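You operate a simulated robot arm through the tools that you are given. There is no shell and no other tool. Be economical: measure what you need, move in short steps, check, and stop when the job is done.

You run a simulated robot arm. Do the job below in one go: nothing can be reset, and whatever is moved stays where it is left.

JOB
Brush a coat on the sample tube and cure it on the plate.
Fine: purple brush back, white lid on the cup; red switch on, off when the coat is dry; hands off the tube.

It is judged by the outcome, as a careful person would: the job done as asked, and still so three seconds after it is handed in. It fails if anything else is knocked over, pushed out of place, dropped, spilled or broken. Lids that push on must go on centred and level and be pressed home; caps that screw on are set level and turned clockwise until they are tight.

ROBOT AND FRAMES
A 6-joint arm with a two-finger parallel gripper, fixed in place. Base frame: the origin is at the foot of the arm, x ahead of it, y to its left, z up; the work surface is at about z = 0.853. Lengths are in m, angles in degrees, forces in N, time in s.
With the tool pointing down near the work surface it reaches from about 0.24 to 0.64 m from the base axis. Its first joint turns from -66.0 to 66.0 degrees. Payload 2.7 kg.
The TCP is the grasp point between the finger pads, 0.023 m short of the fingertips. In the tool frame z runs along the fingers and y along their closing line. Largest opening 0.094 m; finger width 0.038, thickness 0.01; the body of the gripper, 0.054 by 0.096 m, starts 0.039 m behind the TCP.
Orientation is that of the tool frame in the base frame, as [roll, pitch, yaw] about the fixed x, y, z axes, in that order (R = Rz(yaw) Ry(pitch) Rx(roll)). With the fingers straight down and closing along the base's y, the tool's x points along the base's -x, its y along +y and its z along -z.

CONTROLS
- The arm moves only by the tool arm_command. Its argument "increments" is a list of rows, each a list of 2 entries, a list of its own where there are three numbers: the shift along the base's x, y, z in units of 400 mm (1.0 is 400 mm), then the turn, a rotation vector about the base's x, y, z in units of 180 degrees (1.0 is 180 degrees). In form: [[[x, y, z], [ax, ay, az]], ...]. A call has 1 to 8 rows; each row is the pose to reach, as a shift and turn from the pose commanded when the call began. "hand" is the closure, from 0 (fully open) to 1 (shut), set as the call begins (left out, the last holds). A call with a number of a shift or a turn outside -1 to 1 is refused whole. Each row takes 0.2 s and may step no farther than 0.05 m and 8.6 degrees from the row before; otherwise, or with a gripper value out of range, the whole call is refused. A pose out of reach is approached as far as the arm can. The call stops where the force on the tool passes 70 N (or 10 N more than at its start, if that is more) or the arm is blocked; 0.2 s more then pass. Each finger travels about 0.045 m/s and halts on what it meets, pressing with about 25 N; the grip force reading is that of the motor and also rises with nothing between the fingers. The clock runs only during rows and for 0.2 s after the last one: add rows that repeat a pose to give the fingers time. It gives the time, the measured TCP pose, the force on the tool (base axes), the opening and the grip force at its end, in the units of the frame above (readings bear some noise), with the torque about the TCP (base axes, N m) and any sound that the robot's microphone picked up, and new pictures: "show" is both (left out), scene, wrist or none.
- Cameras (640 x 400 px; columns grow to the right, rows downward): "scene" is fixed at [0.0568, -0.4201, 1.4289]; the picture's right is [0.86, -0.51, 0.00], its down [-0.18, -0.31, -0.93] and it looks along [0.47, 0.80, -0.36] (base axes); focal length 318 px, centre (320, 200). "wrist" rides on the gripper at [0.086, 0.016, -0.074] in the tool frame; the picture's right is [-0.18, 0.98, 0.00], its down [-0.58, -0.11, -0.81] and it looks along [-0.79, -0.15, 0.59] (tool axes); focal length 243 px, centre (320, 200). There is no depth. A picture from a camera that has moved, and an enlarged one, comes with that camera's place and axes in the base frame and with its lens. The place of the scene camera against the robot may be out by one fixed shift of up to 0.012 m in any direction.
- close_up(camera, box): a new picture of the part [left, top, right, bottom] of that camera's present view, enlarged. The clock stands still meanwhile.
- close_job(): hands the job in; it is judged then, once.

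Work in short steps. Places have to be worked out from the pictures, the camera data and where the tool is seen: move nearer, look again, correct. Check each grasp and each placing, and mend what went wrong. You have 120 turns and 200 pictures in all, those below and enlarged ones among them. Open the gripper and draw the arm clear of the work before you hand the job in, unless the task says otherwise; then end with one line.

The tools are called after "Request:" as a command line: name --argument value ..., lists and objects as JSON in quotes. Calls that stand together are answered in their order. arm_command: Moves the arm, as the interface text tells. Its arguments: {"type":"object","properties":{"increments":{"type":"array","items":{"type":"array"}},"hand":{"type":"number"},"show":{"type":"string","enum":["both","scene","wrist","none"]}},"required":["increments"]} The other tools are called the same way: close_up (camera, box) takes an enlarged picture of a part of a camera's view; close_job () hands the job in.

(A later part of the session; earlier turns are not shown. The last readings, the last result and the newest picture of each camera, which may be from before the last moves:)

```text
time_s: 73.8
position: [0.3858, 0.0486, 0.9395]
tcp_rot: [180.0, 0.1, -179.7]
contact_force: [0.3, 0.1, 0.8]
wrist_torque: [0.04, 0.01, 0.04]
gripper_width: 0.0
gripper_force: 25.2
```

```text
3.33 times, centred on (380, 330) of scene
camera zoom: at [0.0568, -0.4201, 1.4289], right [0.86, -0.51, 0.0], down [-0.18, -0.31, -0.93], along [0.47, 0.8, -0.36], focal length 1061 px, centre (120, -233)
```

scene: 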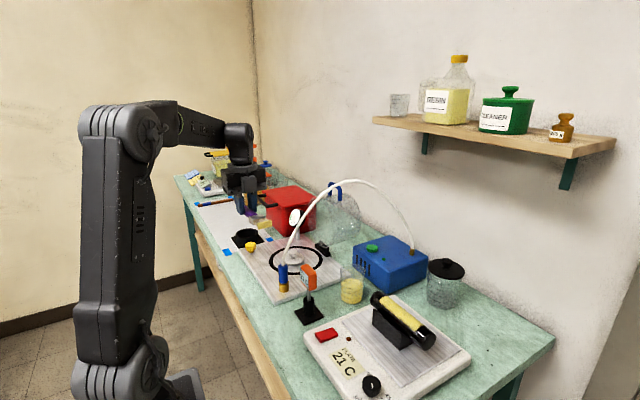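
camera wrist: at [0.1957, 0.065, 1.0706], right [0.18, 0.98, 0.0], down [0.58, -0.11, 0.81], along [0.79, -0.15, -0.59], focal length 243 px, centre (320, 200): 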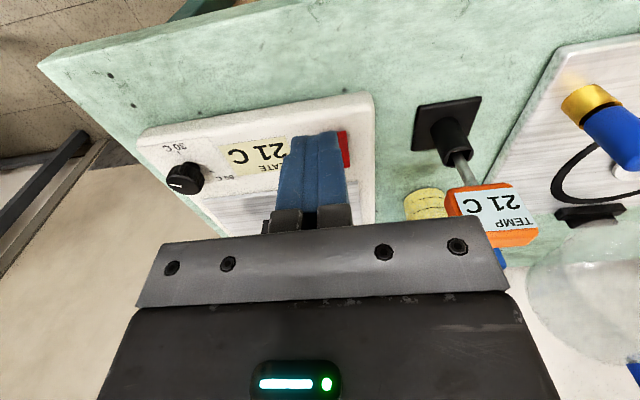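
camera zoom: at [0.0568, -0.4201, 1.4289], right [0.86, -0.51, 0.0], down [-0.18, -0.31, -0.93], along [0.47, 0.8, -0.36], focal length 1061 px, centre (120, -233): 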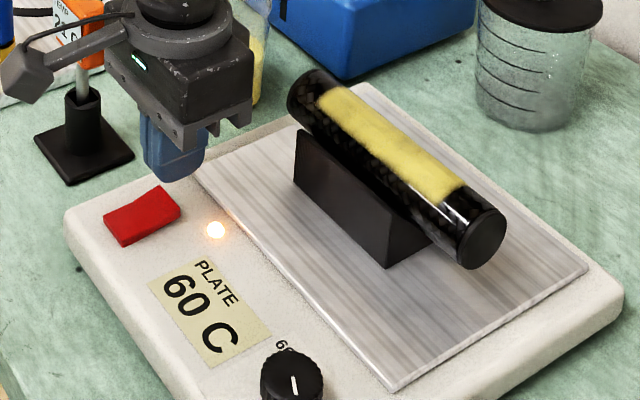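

Plate holds at 60 °C and the coat is still wet yellow. I keep waiting and comparing.

Request:
arm_command --increments '[[[0, 0, 0], [0, 0, 0]], [[0, 0, 0], [0, 0, 0]], [[0, 0, 0], [0, 0, 0]], [[0, 0, 0], [0, 0, 0]], [[0, 0, 0], [0, 0, 0]], [[0, 0, 0], [0, 0, 0]], [[0, 0, 0], [0, 0, 0]], [[0, 0, 0], [0, 0, 0]]]' --show "none"

Request:
arm_command --increments '[[[0, 0, 0], [0, 0, 0]], [[0, 0, 0], [0, 0, 0]], [[0, 0, 0], [0, 0, 0]], [[0, 0, 0], [0, 0, 0]], [[0, 0, 0], [0, 0, 0]], [[0, 0, 0], [0, 0, 0]], [[0, 0, 0], [0, 0, 0]], [[0, 0, 0], [0, 0, 0]]]' --show "none"

Request:
close_up --camera "scene" --box '[300, 270, 460, 390]'

Request:
arm_command --increments '[[[0, 0, 0], [0, 0, 0]], [[0, 0, 0], [0, 0, 0]], [[0, 0, 0], [0, 0, 0]], [[0, 0, 0], [0, 0, 0]], [[0, 0, 0], [0, 0, 0]], [[0, 0, 0], [0, 0, 0]], [[0, 0, 0], [0, 0, 0]], [[0, 0, 0], [0, 0, 0]]]' --show "none"

Request:
arm_command --increments '[[[0, 0, 0], [0, 0, 0]], [[0, 0, 0], [0, 0, 0]], [[0, 0, 0], [0, 0, 0]], [[0, 0, 0], [0, 0, 0]], [[0, 0, 0], [0, 0, 0]], [[0, 0, 0], [0, 0, 0]], [[0, 0, 0], [0, 0, 0]], [[0, 0, 0], [0, 0, 0]]]' --show "none"

Request:
close_up --camera "scene" --box '[300, 270, 460, 390]'

```text
time_s: 75.6
position: [0.386, 0.0479, 0.9396]
tcp_rot: [180.0, 0.2, -179.7]
contact_force: [-0.1, 0.2, -0.5]
wrist_torque: [0.0, 0.02, -0.02]
gripper_width: 0.0
gripper_force: 25.3
```

```text
time_s: 77.4
position: [0.3853, 0.0479, 0.9395]
tcp_rot: [-180.0, 0.1, -179.9]
contact_force: [0.3, -0.5, -0.1]
wrist_torque: [0.02, -0.05, -0.01]
gripper_width: 0.0
gripper_force: 25.1
```

```text
3.33 times, centred on (380, 330) of scene
camera zoom: at [0.0568, -0.4201, 1.4289], right [0.86, -0.51, 0.0], down [-0.18, -0.31, -0.93], along [0.47, 0.8, -0.36], focal length 1061 px, centre (120, -233)
```

zoom: 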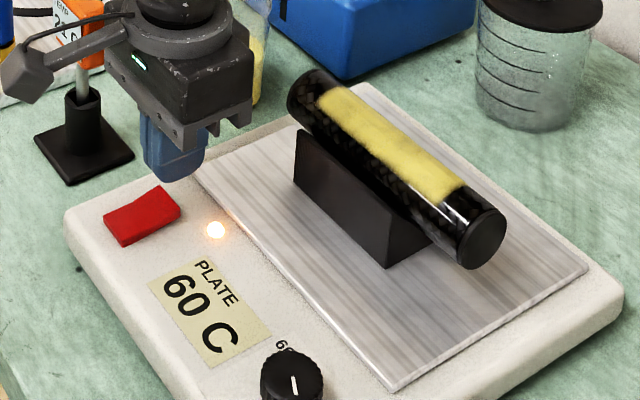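

```text
time_s: 79.2
position: [0.3852, 0.0491, 0.94]
tcp_rot: [180.0, 0.2, -179.8]
contact_force: [-0.9, -0.3, 0.2]
wrist_torque: [0.01, 0.0, -0.02]
gripper_width: 0.0
gripper_force: 25.4
```

```text
time_s: 81.0
position: [0.3851, 0.0482, 0.9401]
tcp_rot: [-180.0, 0.1, -179.7]
contact_force: [-0.5, -0.4, 0.4]
wrist_torque: [-0.01, 0.06, -0.01]
gripper_width: 0.0
gripper_force: 25.0
```

```text
3.33 times, centred on (380, 330) of scene
camera zoom: at [0.0568, -0.4201, 1.4289], right [0.86, -0.51, 0.0], down [-0.18, -0.31, -0.93], along [0.47, 0.8, -0.36], focal length 1061 px, centre (120, -233)
```

zoom: 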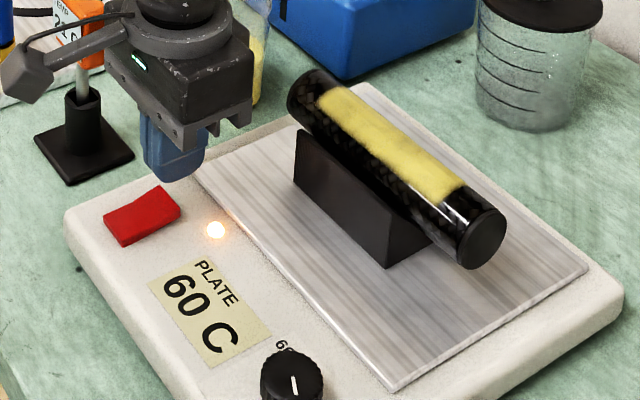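

No visible change yet, so I use the time to fetch the lid. I'll use a tool leaning 30° toward the base diagonal (azimuth 45°), which clears the hose at both the lid and the cup. First: back out and rotate.

Request:
arm_command --increments '[[[-0.02, 0, 0.06], [0, 0, -0.047]], [[-0.06, 0.01, 0.12], [0, 0, -0.094]], [[-0.1, 0.03, 0.18], [0, 0, -0.141]], [[-0.14, 0.06, 0.24], [0, 0, -0.188]], [[-0.18, 0.09, 0.3], [0, 0, -0.235]], [[-0.22, 0.12, 0.36], [0, 0, -0.282]], [[-0.25, 0.15, 0.42], [0, 0, -0.329]], [[-0.25, 0.2, 0.45], [0, 0, -0.376]]]' --hand 0.45 --show "none"

Request:
arm_command --increments '[[[0, 0.11, 0], [0, 0, -0.047]], [[0, 0.22, 0], [0, 0, -0.094]], [[0, 0.33, 0], [0, 0, -0.141]], [[0, 0.44, 0], [0, 0, -0.188]], [[0, 0.55, 0], [0, 0, -0.235]], [[0, 0.63, 0], [0, 0, -0.282]], [[0, 0.68, 0], [0, 0, -0.329]], [[0, 0.7, 0], [0, 0, -0.374]]]' --show "both"

```text
time_s: 82.8
position: [0.2853, 0.1317, 1.1194]
tcp_rot: [180.0, 0.1, 112.4]
contact_force: [-1.1, 0.1, -0.2]
wrist_torque: [-0.02, 0.01, 0.01]
gripper_width: 0.0515
gripper_force: 0.1
```

```text
time_s: 84.6
position: [0.3673, 0.3342, 1.1089]
tcp_rot: [-177.9, -0.2, 54.2]
contact_force: [0.2, -0.6, 1.1]
wrist_torque: [-0.01, -0.01, 0.03]
gripper_width: 0.0518
gripper_force: 0.1
out of reach, approached as far as the arm can: row 6, 7, 8
camera wrist: at [0.4325, 0.392, 1.184], right [0.69, -0.72, -0.04], down [-0.41, -0.43, 0.81], along [-0.6, -0.54, -0.59], focal length 243 px, centre (320, 200)
```

scene: 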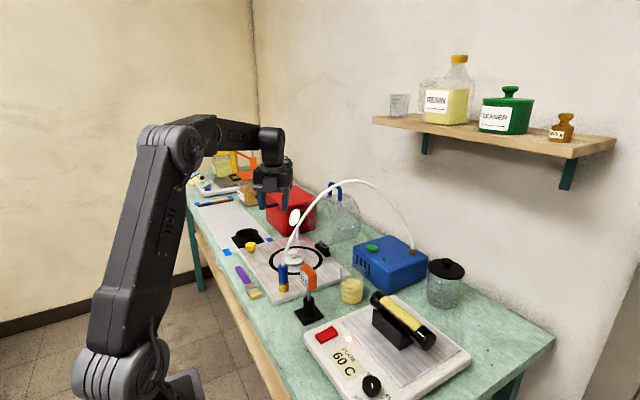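
wrist: 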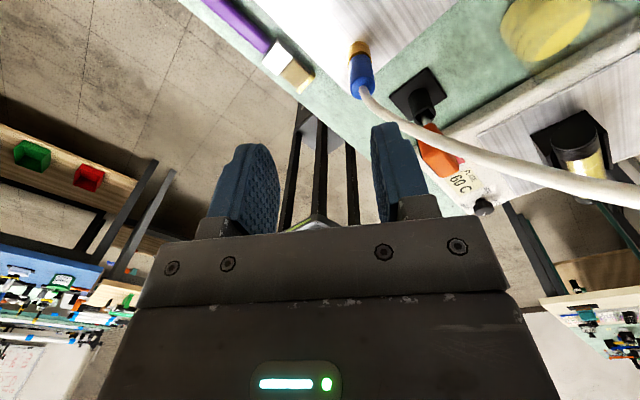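

The wrist limit prevents yaw below ~54°. I switch to azimuth 70° with a 20° lean, which still clears the hose; turning back first.

Request:
arm_command --increments '[[[0.03, 0, 0], [0, 0, 0.046]], [[0.07, 0, 0], [0, 0, 0.092]], [[0.11, -0.02, 0], [0, 0, 0.1389]], [[0.11, -0.02, 0], [0, 0, 0.1389]]]' --show "wrist"

Request:
close_up --camera "scene" --box '[300, 270, 460, 390]'

```text
time_s: 85.6
position: [0.4121, 0.3231, 1.1104]
tcp_rot: [-177.8, -0.2, 79.3]
contact_force: [-0.6, 0.4, 0.2]
wrist_torque: [0.02, -0.01, 0.0]
gripper_width: 0.0517
gripper_force: 0.1
camera wrist: at [0.4465, 0.4037, 1.1847], right [0.93, -0.36, -0.04], down [-0.19, -0.56, 0.81], along [-0.31, -0.75, -0.59], focal length 243 px, centre (320, 200)
```

wrist: 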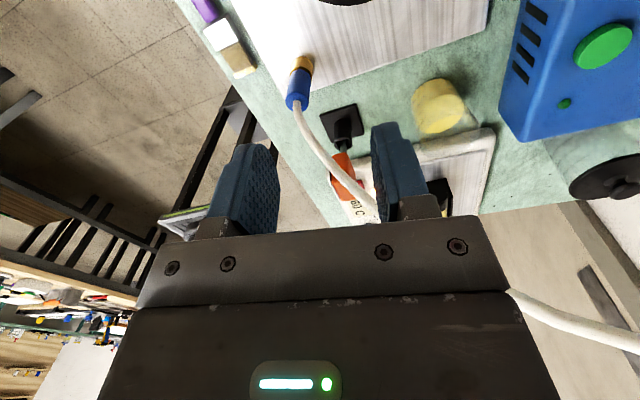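

```text
3.33 times, centred on (380, 330) of scene
camera zoom: at [0.0568, -0.4201, 1.4289], right [0.86, -0.51, 0.0], down [-0.18, -0.31, -0.93], along [0.47, 0.8, -0.36], focal length 1061 px, centre (120, -233)
```

zoom: 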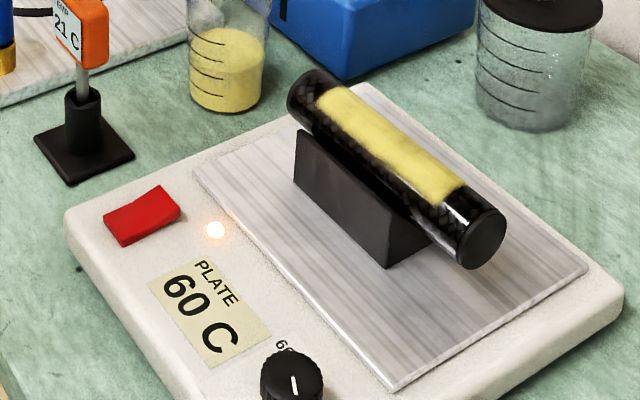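

Now at yaw 79° near the lid. I add a 20° lean (also correcting a 2° offset) and move to 10 cm from the knob along the tool axis to look.

Request:
arm_command --increments '[[[0.01, 0.04, 0], [0.04, -0.012, 0]], [[0.03, 0.08, 0], [0.08, -0.024, 0]], [[0.05, 0.108, -0.08], [0.1092, -0.033, 0]], [[0.078, 0.108, -0.18], [0.1092, -0.033, 0]], [[0.078, 0.108, -0.28], [0.1092, -0.033, 0]], [[0.078, 0.108, -0.315], [0.1092, -0.033, 0]]]' --show "both"

Request:
close_up --camera "wrist" --box '[220, 0, 420, 200]'

Request:
close_up --camera "scene" --box '[230, 170, 350, 290]'

```text
time_s: 87.0
position: [0.4471, 0.3628, 0.9845]
tcp_rot: [179.9, -20.7, 79.8]
contact_force: [0.5, 0.6, 0.4]
wrist_torque: [-0.03, 0.01, -0.02]
gripper_width: 0.0519
gripper_force: 0.2
camera wrist: at [0.4729, 0.4137, 1.0841], right [0.94, -0.35, -0.06], down [-0.26, -0.8, 0.55], along [-0.24, -0.5, -0.83], focal length 243 px, centre (320, 200)
```

scene: 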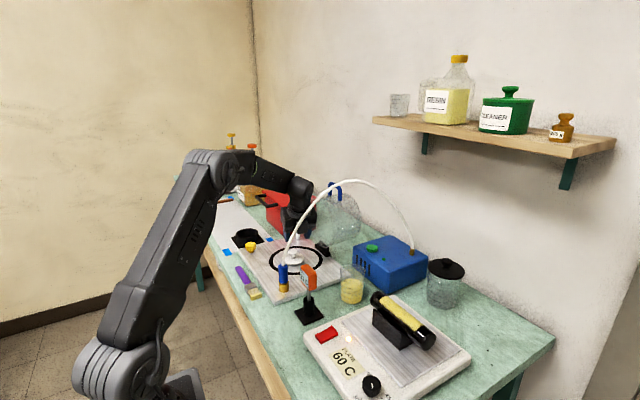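
wrist: 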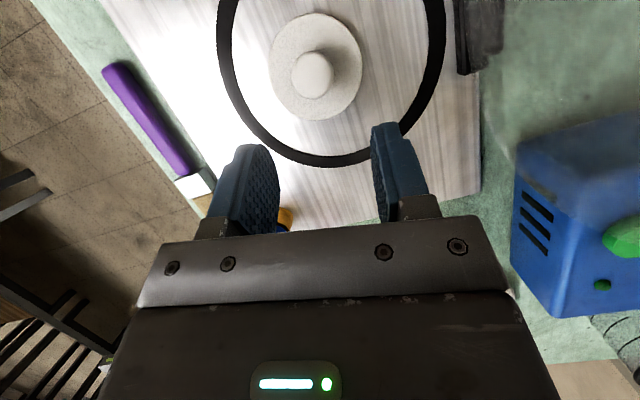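

```text
2.00 times, centred on (320, 100) of wrist
camera zoom: at [0.4729, 0.4137, 1.0841], right [0.94, -0.35, -0.06], down [-0.26, -0.8, 0.55], along [-0.24, -0.5, -0.83], focal length 485 px, centre (320, 400)
```

zoom: 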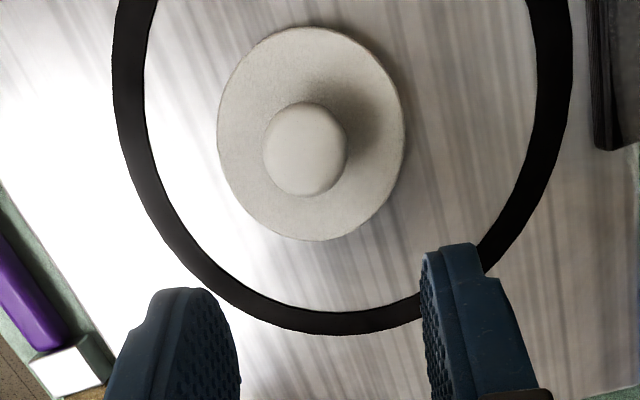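

```text
3.33 times, centred on (290, 230) of scene
camera zoom: at [0.0568, -0.4201, 1.4289], right [0.86, -0.51, 0.0], down [-0.18, -0.31, -0.93], along [0.47, 0.8, -0.36], focal length 1061 px, centre (420, 100)
```

zoom: 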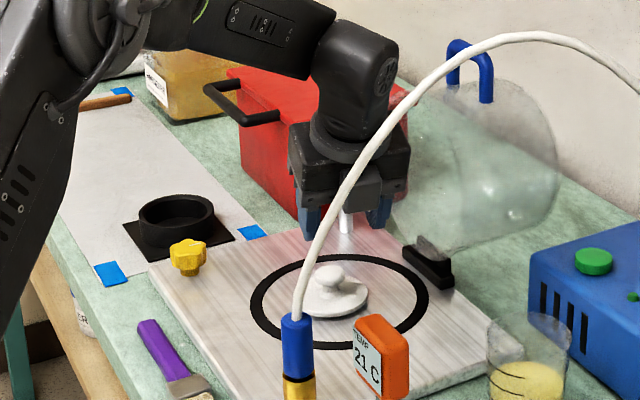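

Lid disc centre ≈(0.4515, 0.403), Ø≈69 mm, knob Ø≈28 mm with centre z≈0.893. I advance along the tool axis to straddle the knob.

Request:
arm_command --increments '[[[0.003, 0.03, -0.065], [0, 0, 0]], [[0.006, 0.06, -0.13], [0, 0, 0]], [[0.008, 0.08, -0.17], [0, 0, 0]], [[0.009, 0.09, -0.194], [0, 0, 0]]]' --show "wrist"

Request:
close_up --camera "scene" --box '[270, 200, 340, 270]'

Request:
close_up --camera "scene" --box '[350, 280, 450, 370]'

```text
time_s: 88.0
position: [0.447, 0.4001, 0.9059]
tcp_rot: [179.8, -20.8, 79.6]
contact_force: [0.4, -0.4, 0.1]
wrist_torque: [-0.02, 0.04, -0.02]
gripper_width: 0.0516
gripper_force: 0.0
camera wrist: at [0.473, 0.4514, 1.0062], right [0.94, -0.35, -0.06], down [-0.26, -0.8, 0.55], along [-0.24, -0.5, -0.83], focal length 243 px, centre (320, 200)
```

wrist: 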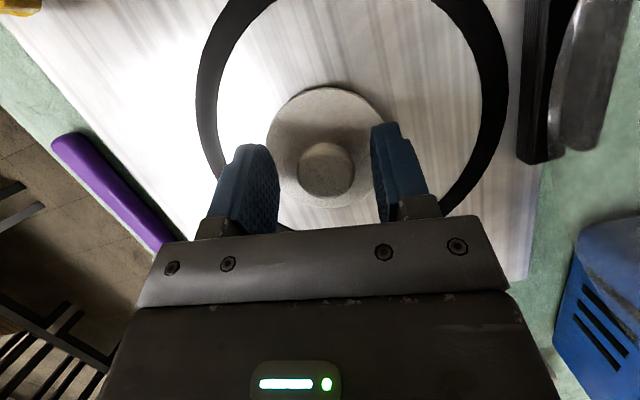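

```text
5.71 times, centred on (305, 235) of scene
camera zoom: at [0.0568, -0.4201, 1.4289], right [0.86, -0.51, 0.0], down [-0.18, -0.31, -0.93], along [0.47, 0.8, -0.36], focal length 1818 px, centre (406, 0)
```

zoom: 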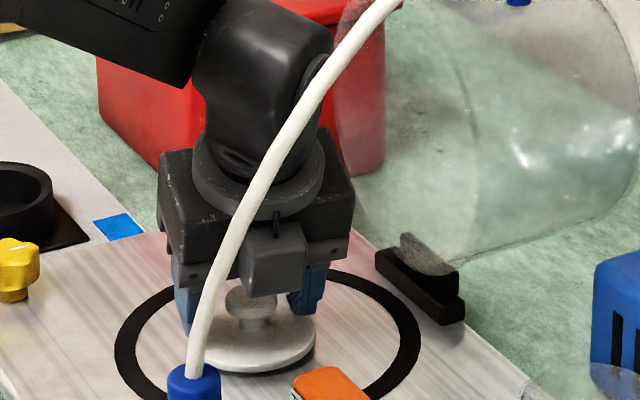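

```text
4.44 times, centred on (400, 325) of scene
camera zoom: at [0.0568, -0.4201, 1.4289], right [0.86, -0.51, 0.0], down [-0.18, -0.31, -0.93], along [0.47, 0.8, -0.36], focal length 1414 px, centre (-36, -356)
```

zoom: 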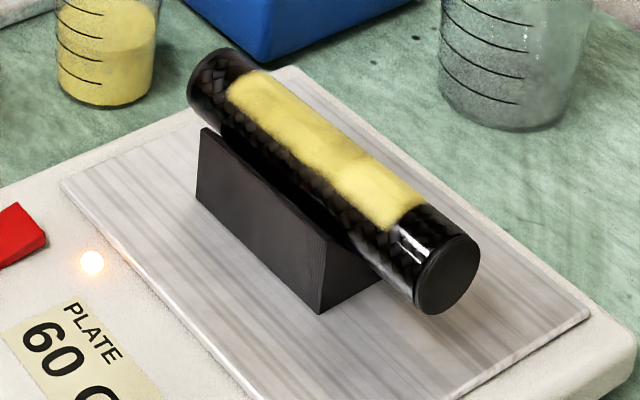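

Knob is between the pads. I close and check the grip.

Request:
arm_command --increments '[[[0.004, -0.001, 0], [0, 0, 0]], [[0.004, -0.001, 0], [0, 0, 0]], [[0.004, -0.001, 0], [0, 0, 0]], [[0.004, -0.001, 0], [0, 0, 0]]]' --hand 1 --show "none"

Request:
arm_command --increments '[[[0, 0, 0.02], [0, 0, 0]], [[0, 0, 0.06], [0, 0, 0]], [[0, 0, 0.1], [0, 0, 0]]]' --show "wrist"

Request:
close_up --camera "scene" --box '[260, 190, 340, 270]'

```text
time_s: 89.0
position: [0.4499, 0.3998, 0.9051]
tcp_rot: [179.9, -20.7, 79.7]
contact_force: [1.0, -0.7, -0.1]
wrist_torque: [-0.01, 0.0, 0.01]
gripper_width: 0.0241
gripper_force: 25.3
```

```text
time_s: 89.8
position: [0.4508, 0.3992, 0.9448]
tcp_rot: [179.8, -20.7, 79.6]
contact_force: [0.5, 0.3, -0.1]
wrist_torque: [0.04, -0.01, 0.0]
gripper_width: 0.0233
gripper_force: 24.7
camera wrist: at [0.4761, 0.451, 1.0463], right [0.94, -0.35, -0.06], down [-0.26, -0.8, 0.55], along [-0.24, -0.5, -0.83], focal length 243 px, centre (320, 200)
```

wrist: 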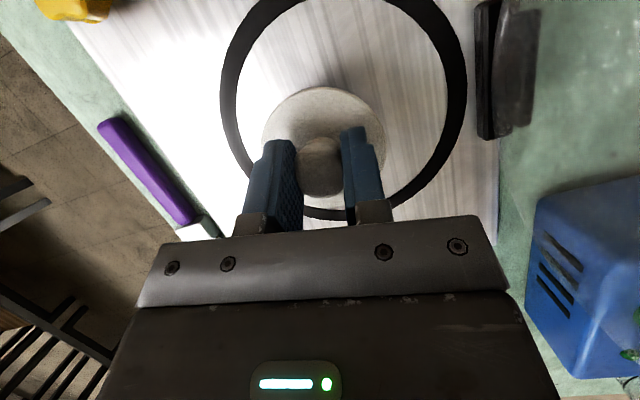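

```text
5.00 times, centred on (300, 230) of scene
camera zoom: at [0.0568, -0.4201, 1.4289], right [0.86, -0.51, 0.0], down [-0.18, -0.31, -0.93], along [0.47, 0.8, -0.36], focal length 1591 px, centre (420, 50)
```

zoom: 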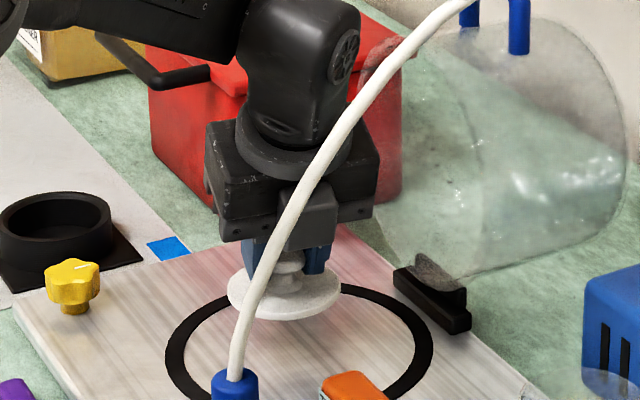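

Lid is held. I carry it up and around via the near corridor.

Request:
arm_command --increments '[[[0, 0, 0.1], [0, 0, 0]], [[0, 0, 0.2], [0, 0, 0]], [[0, 0, 0.3], [0, 0, 0]], [[-0.08, 0, 0.38], [0, 0, 0]], [[-0.18, 0, 0.39], [0, 0, 0]], [[-0.28, 0, 0.39], [0, 0, 0]], [[-0.36, 0, 0.39], [0, 0, 0]], [[-0.415, 0, 0.39], [0, 0, 0]]]' --show "none"

Request:
close_up --camera "scene" --box '[200, 140, 480, 370]'

```text
time_s: 91.6
position: [0.2829, 0.4002, 1.1011]
tcp_rot: [179.9, -20.5, 79.7]
contact_force: [0.4, -1.0, -0.1]
wrist_torque: [-0.02, -0.05, 0.0]
gripper_width: 0.0234
gripper_force: 25.6
```

```text
1.74 times, centred on (340, 255) of scene
camera zoom: at [0.0568, -0.4201, 1.4289], right [0.86, -0.51, 0.0], down [-0.18, -0.31, -0.93], along [0.47, 0.8, -0.36], focal length 553 px, centre (285, 104)
```

zoom: 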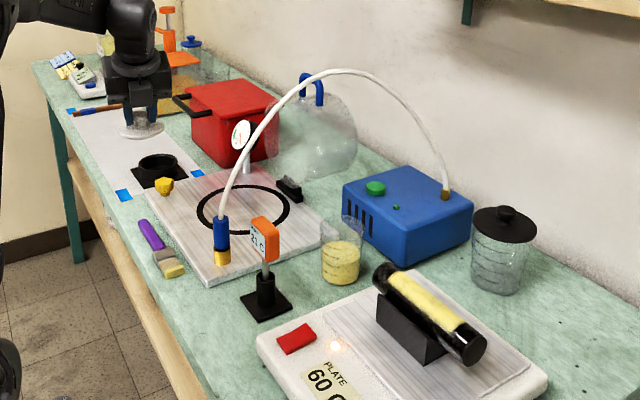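

Clear so far; the coat still looks wet-yellow. I continue along the corridor and then out to x≈0.51 at y≈0.08.

Request:
arm_command --increments '[[[0, -0.1, 0], [0, 0, 0]], [[0, -0.2, 0], [0, 0, 0]], [[0, -0.3, 0], [0, 0, 0]], [[0, -0.4, 0], [0, 0, 0]], [[0, -0.5, 0], [0, 0, 0]], [[0, -0.6, 0], [0, 0, 0]], [[0, -0.7, 0], [0, 0, 0]], [[0, -0.8, 0], [0, 0, 0]]]' --show "none"

Request:
arm_command --increments '[[[0.08, 0, 0], [0, 0, 0]], [[0.16, 0, 0], [0, 0, 0]], [[0.24, 0, 0], [0, 0, 0]], [[0.32, 0, 0], [0, 0, 0]], [[0.4, 0, 0], [0, 0, 0]], [[0.48, 0, 0], [0, 0, 0]], [[0.56, 0, 0], [0, 0, 0]], [[0.57, 0, 0], [0, 0, 0]]]' --show "both"

Request:
close_up --camera "scene" --box '[310, 180, 460, 330]'

```text
time_s: 93.4
position: [0.2859, 0.081, 1.1013]
tcp_rot: [179.9, -20.7, 79.7]
contact_force: [-0.6, -0.1, -0.1]
wrist_torque: [-0.03, 0.02, 0.01]
gripper_width: 0.0225
gripper_force: 24.1
```

```text
time_s: 95.2
position: [0.5148, 0.0811, 1.1027]
tcp_rot: [179.8, -20.6, 79.5]
contact_force: [0.6, -0.2, -0.8]
wrist_torque: [0.0, 0.03, 0.0]
gripper_width: 0.0216
gripper_force: 25.3
camera wrist: at [0.5396, 0.1309, 1.2035], right [0.94, -0.35, -0.06], down [-0.26, -0.79, 0.55], along [-0.24, -0.5, -0.83], focal length 243 px, centre (320, 200)
```

scene: 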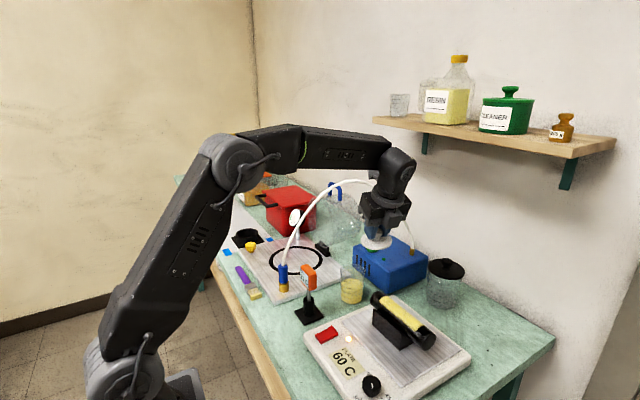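
wrist: 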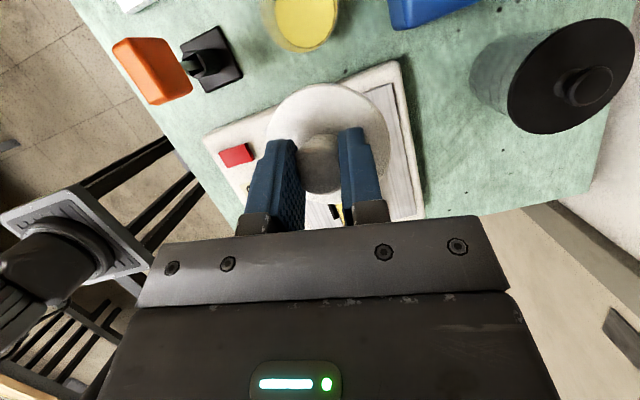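

```text
2.67 times, centred on (385, 255) of scene
camera zoom: at [0.0568, -0.4201, 1.4289], right [0.86, -0.51, 0.0], down [-0.18, -0.31, -0.93], along [0.47, 0.8, -0.36], focal length 848 px, centre (147, 53)
```

zoom: 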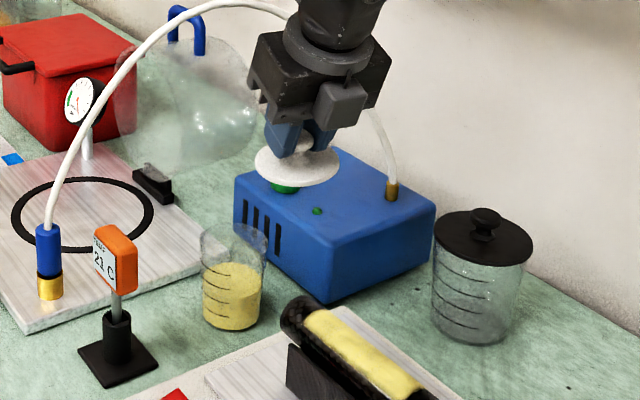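

The knob has settled slightly into the neck (21.6 mm). Cup confirmed at ≈(0.513, 0.161). I lower on the −y side to stay under the hose, then look before moving over the cup.

Request:
arm_command --increments '[[[-0.006, 0.04, -0.05], [0, 0, 0]], [[-0.012, 0.06, -0.12], [0, 0, 0]], [[-0.012, 0.07, -0.19], [0, 0, 0]], [[-0.012, 0.08, -0.22], [0, 0, 0]]]' --show "wrist"

Request:
close_up --camera "scene" --box '[310, 190, 430, 310]'

```text
time_s: 96.2
position: [0.5083, 0.1111, 1.0148]
tcp_rot: [179.9, -20.7, 79.6]
contact_force: [0.0, 0.5, 0.4]
wrist_torque: [-0.02, -0.04, 0.01]
gripper_width: 0.0206
gripper_force: 25.0
camera wrist: at [0.5338, 0.1631, 1.1155], right [0.94, -0.35, -0.06], down [-0.26, -0.8, 0.55], along [-0.24, -0.5, -0.83], focal length 243 px, centre (320, 200)
```

wrist: 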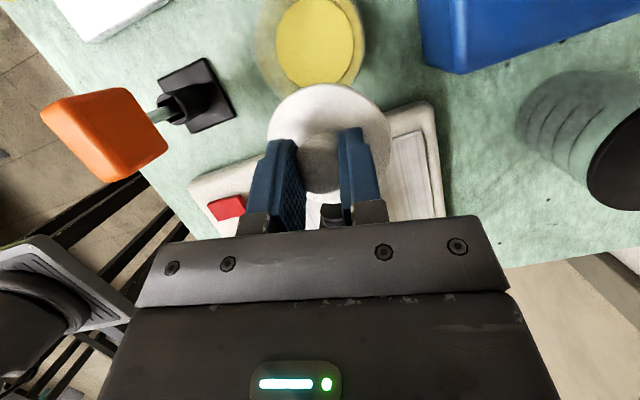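

```text
3.33 times, centred on (370, 250) of scene
camera zoom: at [0.0568, -0.4201, 1.4289], right [0.86, -0.51, 0.0], down [-0.18, -0.31, -0.93], along [0.47, 0.8, -0.36], focal length 1061 px, centre (153, 33)
```

zoom: 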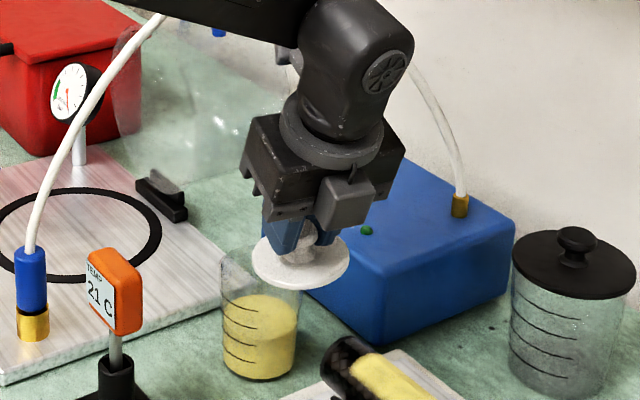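

Lid is level and just short of the cup. Relative offset lid→cup ≈(+5.5, +52) mm; I move it over the cup at the same height.

Request:
arm_command --increments '[[[0.005, 0.05, 0], [0, 0, 0]], [[0.01, 0.1, 0], [0, 0, 0]], [[0.0138, 0.13, 0], [0, 0, 0]], [[0.0138, 0.13, 0], [0, 0, 0]]]' --show "wrist"

Request:
close_up --camera "scene" --box '[320, 230, 400, 310]'

Request:
close_up --camera "scene" --box '[350, 280, 450, 370]'

```text
time_s: 97.2
position: [0.513, 0.1646, 1.0152]
tcp_rot: [-180.0, -20.6, 79.7]
contact_force: [0.0, 0.6, -0.7]
wrist_torque: [-0.02, 0.0, -0.02]
gripper_width: 0.0225
gripper_force: 25.0
camera wrist: at [0.538, 0.2149, 1.1152], right [0.94, -0.35, -0.06], down [-0.26, -0.79, 0.55], along [-0.24, -0.5, -0.83], focal length 243 px, centre (320, 200)
```

wrist: 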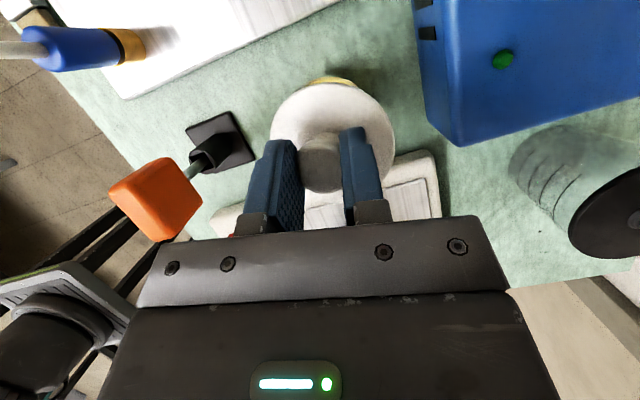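

```text
5.00 times, centred on (360, 270) of scene
camera zoom: at [0.0568, -0.4201, 1.4289], right [0.86, -0.51, 0.0], down [-0.18, -0.31, -0.93], along [0.47, 0.8, -0.36], focal length 1591 px, centre (120, -150)
```

zoom: 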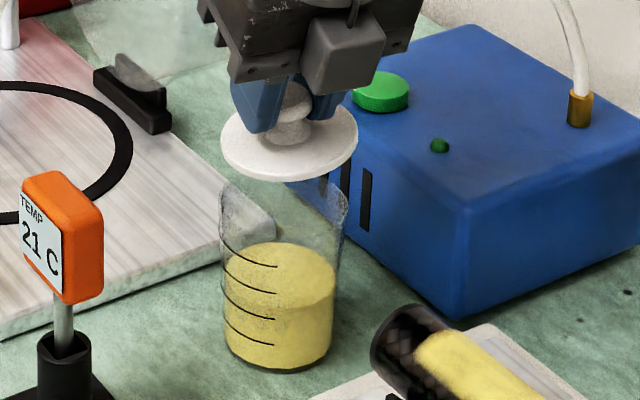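

```text
4.44 times, centred on (400, 325) of scene
camera zoom: at [0.0568, -0.4201, 1.4289], right [0.86, -0.51, 0.0], down [-0.18, -0.31, -0.93], along [0.47, 0.8, -0.36], focal length 1414 px, centre (-36, -356)
```

zoom: 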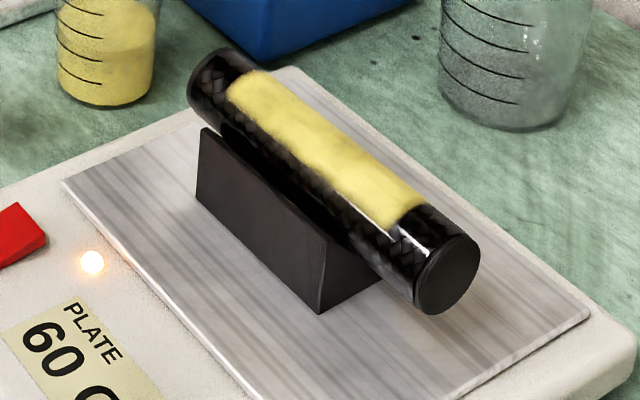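

I check the lid's level more closely before lowering.

Request:
close_up --camera "scene" --box '[335, 235, 385, 275]'

Request:
close_up --camera "wrist" --box '[250, 60, 410, 220]'

```text
10.00 times, centred on (360, 255) of scene
camera zoom: at [0.0568, -0.4201, 1.4289], right [0.86, -0.51, 0.0], down [-0.18, -0.31, -0.93], along [0.47, 0.8, -0.36], focal length 3182 px, centre (-80, -350)
```

zoom: 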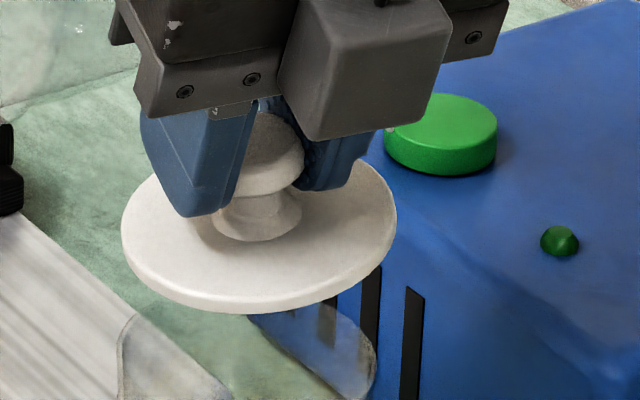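

```text
2.50 times, centred on (330, 140) of wrist
camera zoom: at [0.538, 0.2149, 1.1152], right [0.94, -0.35, -0.06], down [-0.26, -0.79, 0.55], along [-0.24, -0.5, -0.83], focal length 606 px, centre (295, 350)
```

zoom: 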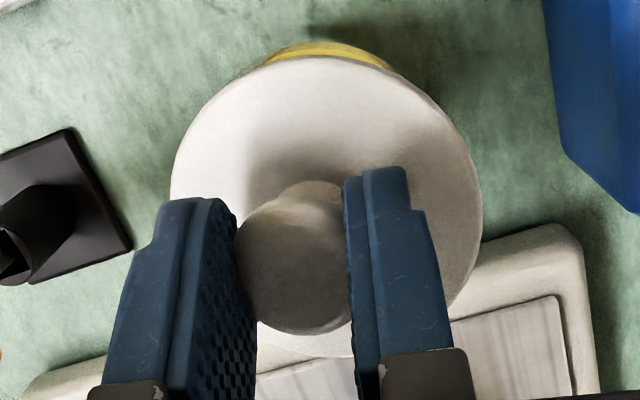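

The lid's −x side hangs ~9° low (rounded knob). I rotate the tool +9° about y to level it, shifting x to keep it over the cup, and re-check.

Request:
arm_command --increments '[[[0.006, 0, 0], [0, 0.025, 0]], [[0.0125, 0, 0], [0, 0.05, 0]], [[0.0125, 0, 0], [0, 0.05, 0]]]' --show "none"

Request:
close_up --camera "scene" --box '[330, 235, 390, 310]'

Request:
close_up --camera "wrist" --box '[250, 60, 410, 220]'

```text
time_s: 98.0
position: [0.518, 0.1649, 1.015]
tcp_rot: [-170.7, -18.8, 76.4]
contact_force: [0.1, -0.1, 0.0]
wrist_torque: [-0.03, -0.01, 0.01]
gripper_width: 0.0227
gripper_force: 24.9
```

```text
5.33 times, centred on (360, 272) of scene
camera zoom: at [0.0568, -0.4201, 1.4289], right [0.86, -0.51, 0.0], down [-0.18, -0.31, -0.93], along [0.47, 0.8, -0.36], focal length 1697 px, centre (107, -187)
```

zoom: 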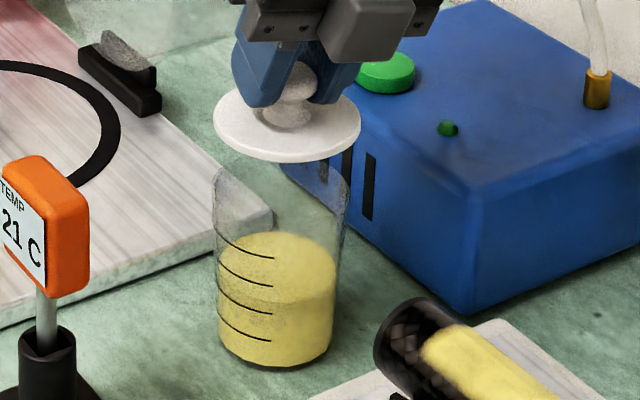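

```text
2.50 times, centred on (330, 140) of wrist
camera zoom: at [0.5586, 0.2146, 1.1101], right [0.91, -0.35, -0.21], down [-0.17, -0.8, 0.58], along [-0.37, -0.5, -0.79], focal length 606 px, centre (295, 350)
```

zoom: 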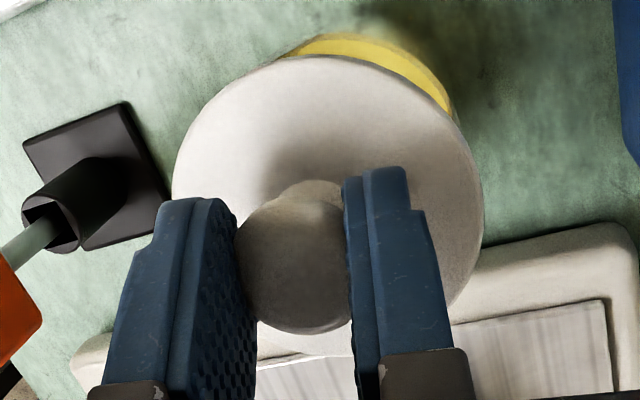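

Lid is now level and within a few mm of centre. I shift (−3, −3) mm and descend toward the rim, watching the force.

Request:
arm_command --increments '[[[-0.0075, -0.0075, -0.02], [0, 0, 0]], [[-0.0075, -0.0075, -0.04], [0, 0, 0]], [[-0.0075, -0.0075, -0.06], [0, 0, 0]]]' --show "none"

Request:
close_up --camera "scene" --box '[330, 235, 390, 310]'

Request:
close_up --camera "wrist" --box '[250, 60, 410, 220]'

```text
time_s: 98.8
position: [0.5142, 0.1609, 0.9919]
tcp_rot: [-170.9, -18.8, 76.5]
contact_force: [-0.2, 0.1, -0.2]
wrist_torque: [-0.02, 0.0, -0.03]
gripper_width: 0.0222
gripper_force: 24.8
```

```text
5.33 times, centred on (360, 272) of scene
camera zoom: at [0.0568, -0.4201, 1.4289], right [0.86, -0.51, 0.0], down [-0.18, -0.31, -0.93], along [0.47, 0.8, -0.36], focal length 1697 px, centre (107, -187)
```

zoom: 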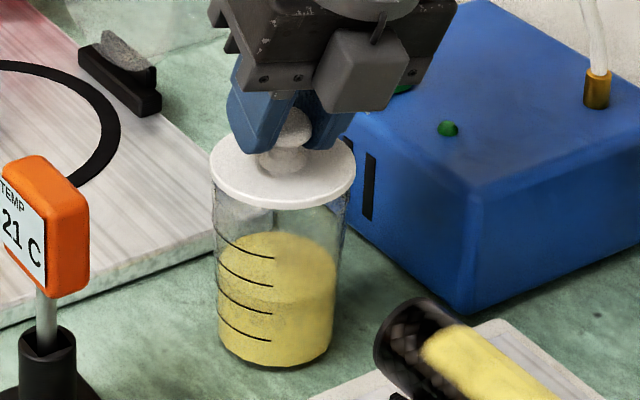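

```text
2.50 times, centred on (330, 140) of wrist
camera zoom: at [0.555, 0.2126, 1.0862], right [0.91, -0.35, -0.21], down [-0.17, -0.8, 0.58], along [-0.37, -0.5, -0.79], focal length 606 px, centre (295, 350)
```

zoom: 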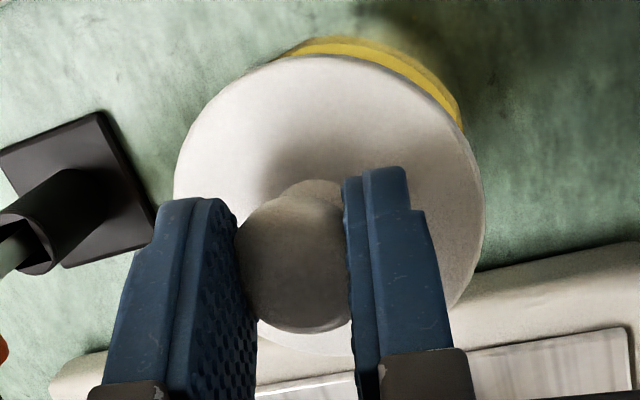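

Very nearly seated and centred within ~2 mm. I descend slowly to contact.

Request:
arm_command --increments '[[[-0.0025, 0, -0.005], [0, 0, 0]], [[-0.0025, 0, -0.01], [0, 0, 0]], [[-0.0025, 0, -0.01], [0, 0, 0]]]' --show "none"

Request:
arm_command --increments '[[[0, 0, -0.004], [0, 0, 0]], [[0, 0, -0.008], [0, 0, 0]], [[0, 0, -0.008], [0, 0, 0]]]' --show "none"

Request:
close_up --camera "scene" --box '[330, 235, 390, 310]'

Request:
close_up --camera "scene" --box '[350, 280, 450, 370]'

```text
time_s: 99.6
position: [0.5133, 0.1619, 0.9858]
tcp_rot: [-170.8, -18.8, 76.5]
contact_force: [0.3, 0.5, -0.3]
wrist_torque: [-0.01, -0.02, -0.03]
gripper_width: 0.0223
gripper_force: 24.9
```

```text
time_s: 100.4
position: [0.514, 0.162, 0.9826]
tcp_rot: [-170.8, -18.8, 76.5]
contact_force: [-0.4, 0.0, -1.2]
wrist_torque: [0.0, 0.02, 0.0]
gripper_width: 0.0222
gripper_force: 25.1
```

```text
5.33 times, centred on (360, 272) of scene
camera zoom: at [0.0568, -0.4201, 1.4289], right [0.86, -0.51, 0.0], down [-0.18, -0.31, -0.93], along [0.47, 0.8, -0.36], focal length 1697 px, centre (107, -187)
```

zoom: 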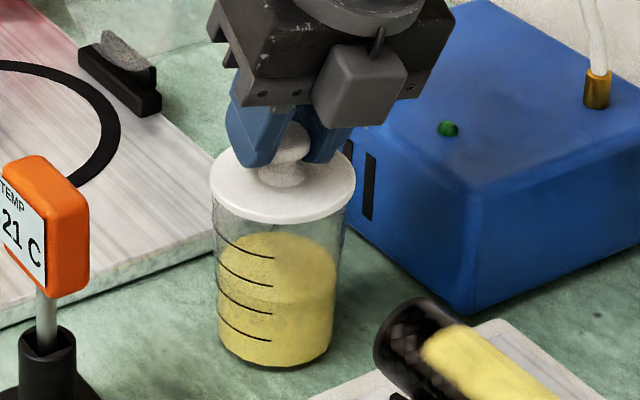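

```text
4.44 times, centred on (400, 325) of scene
camera zoom: at [0.0568, -0.4201, 1.4289], right [0.86, -0.51, 0.0], down [-0.18, -0.31, -0.93], along [0.47, 0.8, -0.36], focal length 1414 px, centre (-36, -356)
```

zoom: 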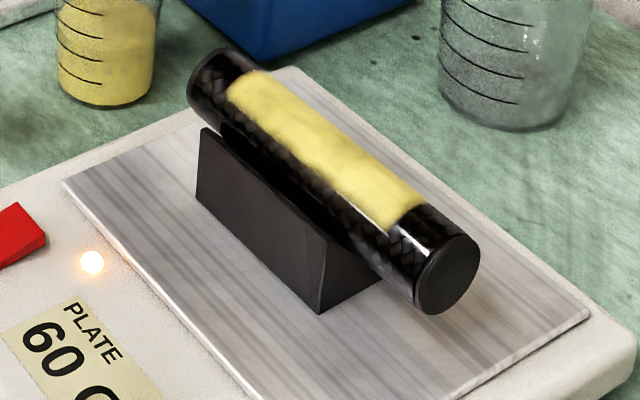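

No contact yet; a few mm more.

Request:
arm_command --increments '[[[0, 0, -0.004], [0, 0, 0]], [[0, 0, -0.008], [0, 0, 0]], [[0, 0, -0.008], [0, 0, 0]]]' --show "none"

Request:
arm_command --increments '[[[0, 0, -0.003], [0, 0, 0]], [[0, 0, -0.006], [0, 0, 0]], [[0, 0, -0.006], [0, 0, 0]]]' --show "none"

Request:
close_up --camera "scene" --box '[330, 235, 390, 310]'

```text
time_s: 101.2
position: [0.5139, 0.1604, 0.9792]
tcp_rot: [-170.8, -18.8, 76.5]
contact_force: [0.7, 0.9, -0.3]
wrist_torque: [0.01, 0.01, -0.02]
gripper_width: 0.0225
gripper_force: 25.0
```

```text
time_s: 102.0
position: [0.5133, 0.1614, 0.9781]
tcp_rot: [-170.9, -18.8, 76.5]
contact_force: [-1.8, 2.4, 3.9]
wrist_torque: [-0.05, 0.4, 0.03]
gripper_width: 0.0228
gripper_force: 25.2
heard: snap
```

```text
5.33 times, centred on (360, 272) of scene
camera zoom: at [0.0567, -0.4201, 1.4289], right [0.86, -0.51, 0.0], down [-0.18, -0.31, -0.93], along [0.47, 0.8, -0.36], focal length 1697 px, centre (107, -187)
```

zoom: 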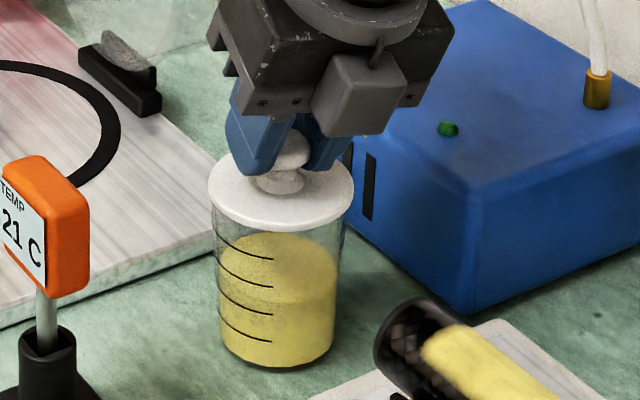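

A snap was heard: the lid is pressed home and looks level and centred. I open the fingers, rise slightly and retreat toward −y, staying below the hose.

Request:
arm_command --increments '[[[0, 0, 0], [0, 0, 0]], [[0, 0, 0], [0, 0, 0]], [[0, 0, 0], [0, 0, 0]], [[0, 0, 0], [0, 0, 0]]]' --hand 0.42 --show "none"

Request:
arm_command --increments '[[[0.002, -0.01, 0.02], [0, 0, 0]], [[0.004, -0.04, 0.04], [0, 0, 0]], [[0.004, -0.12, 0.06], [0, 0, 0]], [[0.004, -0.2, 0.12], [0, 0, 0]], [[0.004, -0.26, 0.2], [0, 0, 0]], [[0, -0.26, 0.3], [0, 0, 0]]]' --show "both"

Request:
close_up --camera "scene" --box '[330, 235, 390, 310]'

Request:
close_up --camera "scene" --box '[350, 280, 450, 370]'

```text
time_s: 103.0
position: [0.5134, 0.1618, 0.9771]
tcp_rot: [-170.7, -18.8, 76.5]
contact_force: [-0.4, 0.5, 3.3]
wrist_torque: [-0.04, -0.04, -0.01]
gripper_width: 0.0542
gripper_force: 0.0
```

```text
time_s: 104.4
position: [0.5134, 0.0565, 1.1003]
tcp_rot: [-170.8, -18.9, 76.6]
contact_force: [0.8, -0.1, 0.2]
wrist_torque: [-0.02, -0.01, 0.02]
gripper_width: 0.0546
gripper_force: 0.1
camera wrist: at [0.554, 0.108, 1.196], right [0.91, -0.35, -0.21], down [-0.17, -0.79, 0.58], along [-0.37, -0.5, -0.79], focal length 243 px, centre (320, 200)
```

scene: 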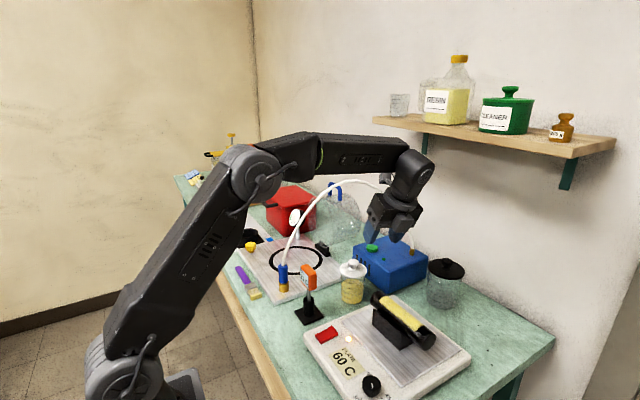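
wrist: 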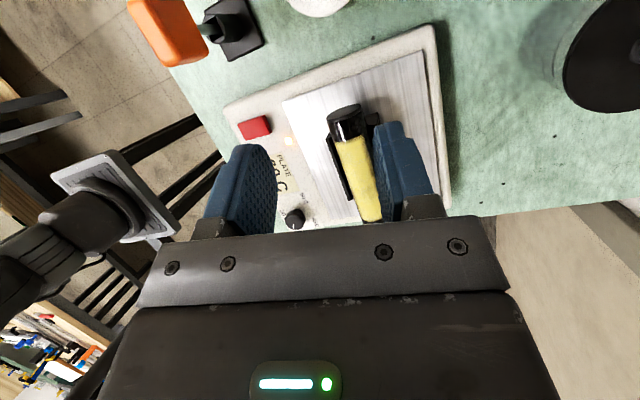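

```text
5.33 times, centred on (360, 272) of scene
camera zoom: at [0.0568, -0.4201, 1.4289], right [0.86, -0.51, 0.0], down [-0.18, -0.31, -0.93], along [0.47, 0.8, -0.36], focal length 1697 px, centre (107, -187)
```

zoom: 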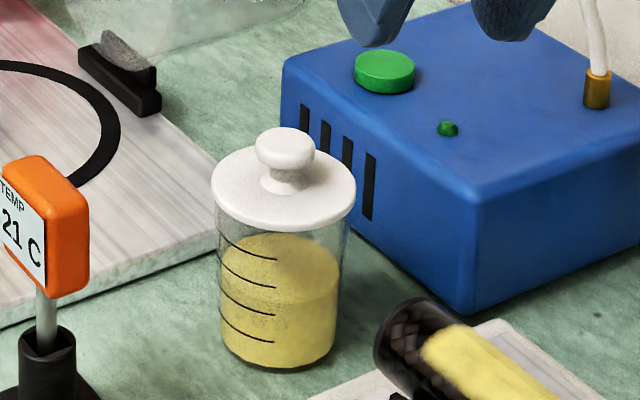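

```text
4.44 times, centred on (400, 325) of scene
camera zoom: at [0.0568, -0.4201, 1.4289], right [0.86, -0.51, 0.0], down [-0.18, -0.31, -0.93], along [0.47, 0.8, -0.36], focal length 1414 px, centre (-36, -356)
```

zoom: 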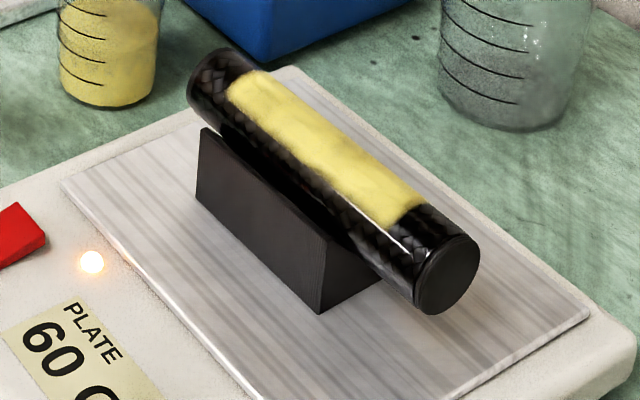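

Lid is seated perfectly. The coat still looks the same, so I return toward the switch: first straighten the tool, retracting over the plate at height.

Request:
arm_command --increments '[[[-0.06, 0, 0], [-0.035, -0.009, 0.003]], [[-0.14, 0, 0], [-0.07, -0.018, 0.006]], [[-0.22, 0, 0], [-0.1, -0.026, 0.008]], [[-0.3, 0, 0], [-0.1126, -0.0295, 0.0088]], [[-0.38, 0, 0], [-0.1126, -0.0295, 0.0088]], [[-0.45, 0, 0], [-0.1126, -0.0295, 0.0088]]]' --hand 1 --show "none"

Request:
arm_command --increments '[[[0, 0, 0], [0, 0, 0.047]], [[0, 0, 0], [0, 0, 0.094]], [[0, 0, 0], [0, 0, 0.141]], [[0, 0, 0], [0, 0, 0.188]], [[0, 0, 0], [0, 0, 0.235]], [[0, 0, 0], [0, 0, 0.282]], [[0, 0, 0], [0, 0, 0.329]], [[0, 0, 0], [0, 0, 0.376]]]' --show "none"

Request:
close_up --camera "scene" --box '[350, 280, 450, 370]'

```text
time_s: 105.8
position: [0.3344, 0.056, 1.098]
tcp_rot: [179.8, -0.1, 79.8]
contact_force: [0.4, 0.5, -0.2]
wrist_torque: [0.0, 0.02, 0.02]
gripper_width: 0.0
gripper_force: 25.1
```

```text
time_s: 107.6
position: [0.3327, 0.0559, 1.0976]
tcp_rot: [179.8, 0.0, 147.5]
contact_force: [0.0, -0.3, -0.1]
wrist_torque: [-0.03, 0.01, 0.0]
gripper_width: 0.0002
gripper_force: 25.2
```

```text
4.44 times, centred on (400, 325) of scene
camera zoom: at [0.0568, -0.4201, 1.4289], right [0.86, -0.51, 0.0], down [-0.18, -0.31, -0.93], along [0.47, 0.8, -0.36], focal length 1414 px, centre (-36, -356)
```

zoom: 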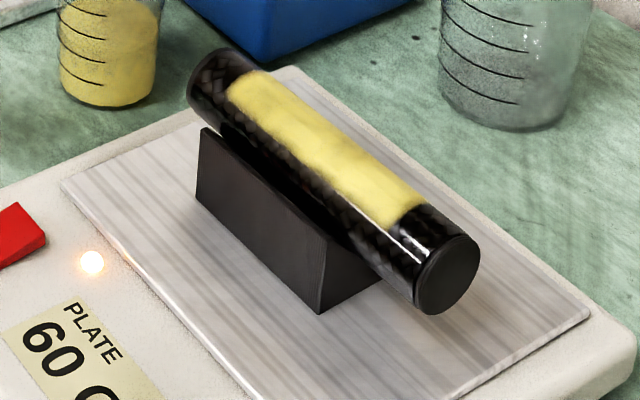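

I finish the rotation and settle above the far (off) half of the rocker, then look at the coat through both cameras.

Request:
arm_command --increments '[[[0.03, -0.005, -0.06], [0, 0, 0.046]], [[0.06, -0.01, -0.13], [0, 0, 0.092]], [[0.1, -0.0175, -0.21], [0, 0, 0.138]], [[0.133, -0.0175, -0.3], [0, 0, 0.1794]], [[0.133, -0.0175, -0.382], [0, 0, 0.1794]]]' --show "none"

Request:
arm_command --increments '[[[0, 0, 0], [0, 0, 0]], [[0, 0, 0], [0, 0, 0]], [[0, 0, 0], [0, 0, 0]], [[0, 0, 0], [0, 0, 0]], [[0, 0, 0], [0, 0, 0]], [[0, 0, 0], [0, 0, 0]], [[0, 0, 0], [0, 0, 0]], [[0, 0, 0], [0, 0, 0]]]' --show "none"

Request:
close_up --camera "scene" --box '[300, 270, 460, 390]'

```text
time_s: 108.8
position: [0.3848, 0.0506, 0.9445]
tcp_rot: [179.6, 0.0, 179.7]
contact_force: [-1.1, -0.1, 0.9]
wrist_torque: [0.02, -0.02, 0.01]
gripper_width: 0.0
gripper_force: 25.1
```

```text
time_s: 110.6
position: [0.3834, 0.0516, 0.9451]
tcp_rot: [179.9, -0.1, 179.7]
contact_force: [0.6, 0.2, -0.3]
wrist_torque: [-0.02, -0.01, -0.03]
gripper_width: 0.0
gripper_force: 24.8
```

```text
3.33 times, centred on (380, 330) of scene
camera zoom: at [0.0568, -0.4201, 1.4289], right [0.86, -0.51, 0.0], down [-0.18, -0.31, -0.93], along [0.47, 0.8, -0.36], focal length 1061 px, centre (120, -233)
```

zoom: 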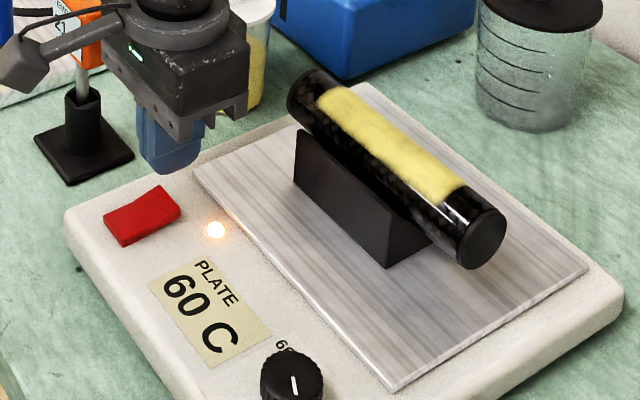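

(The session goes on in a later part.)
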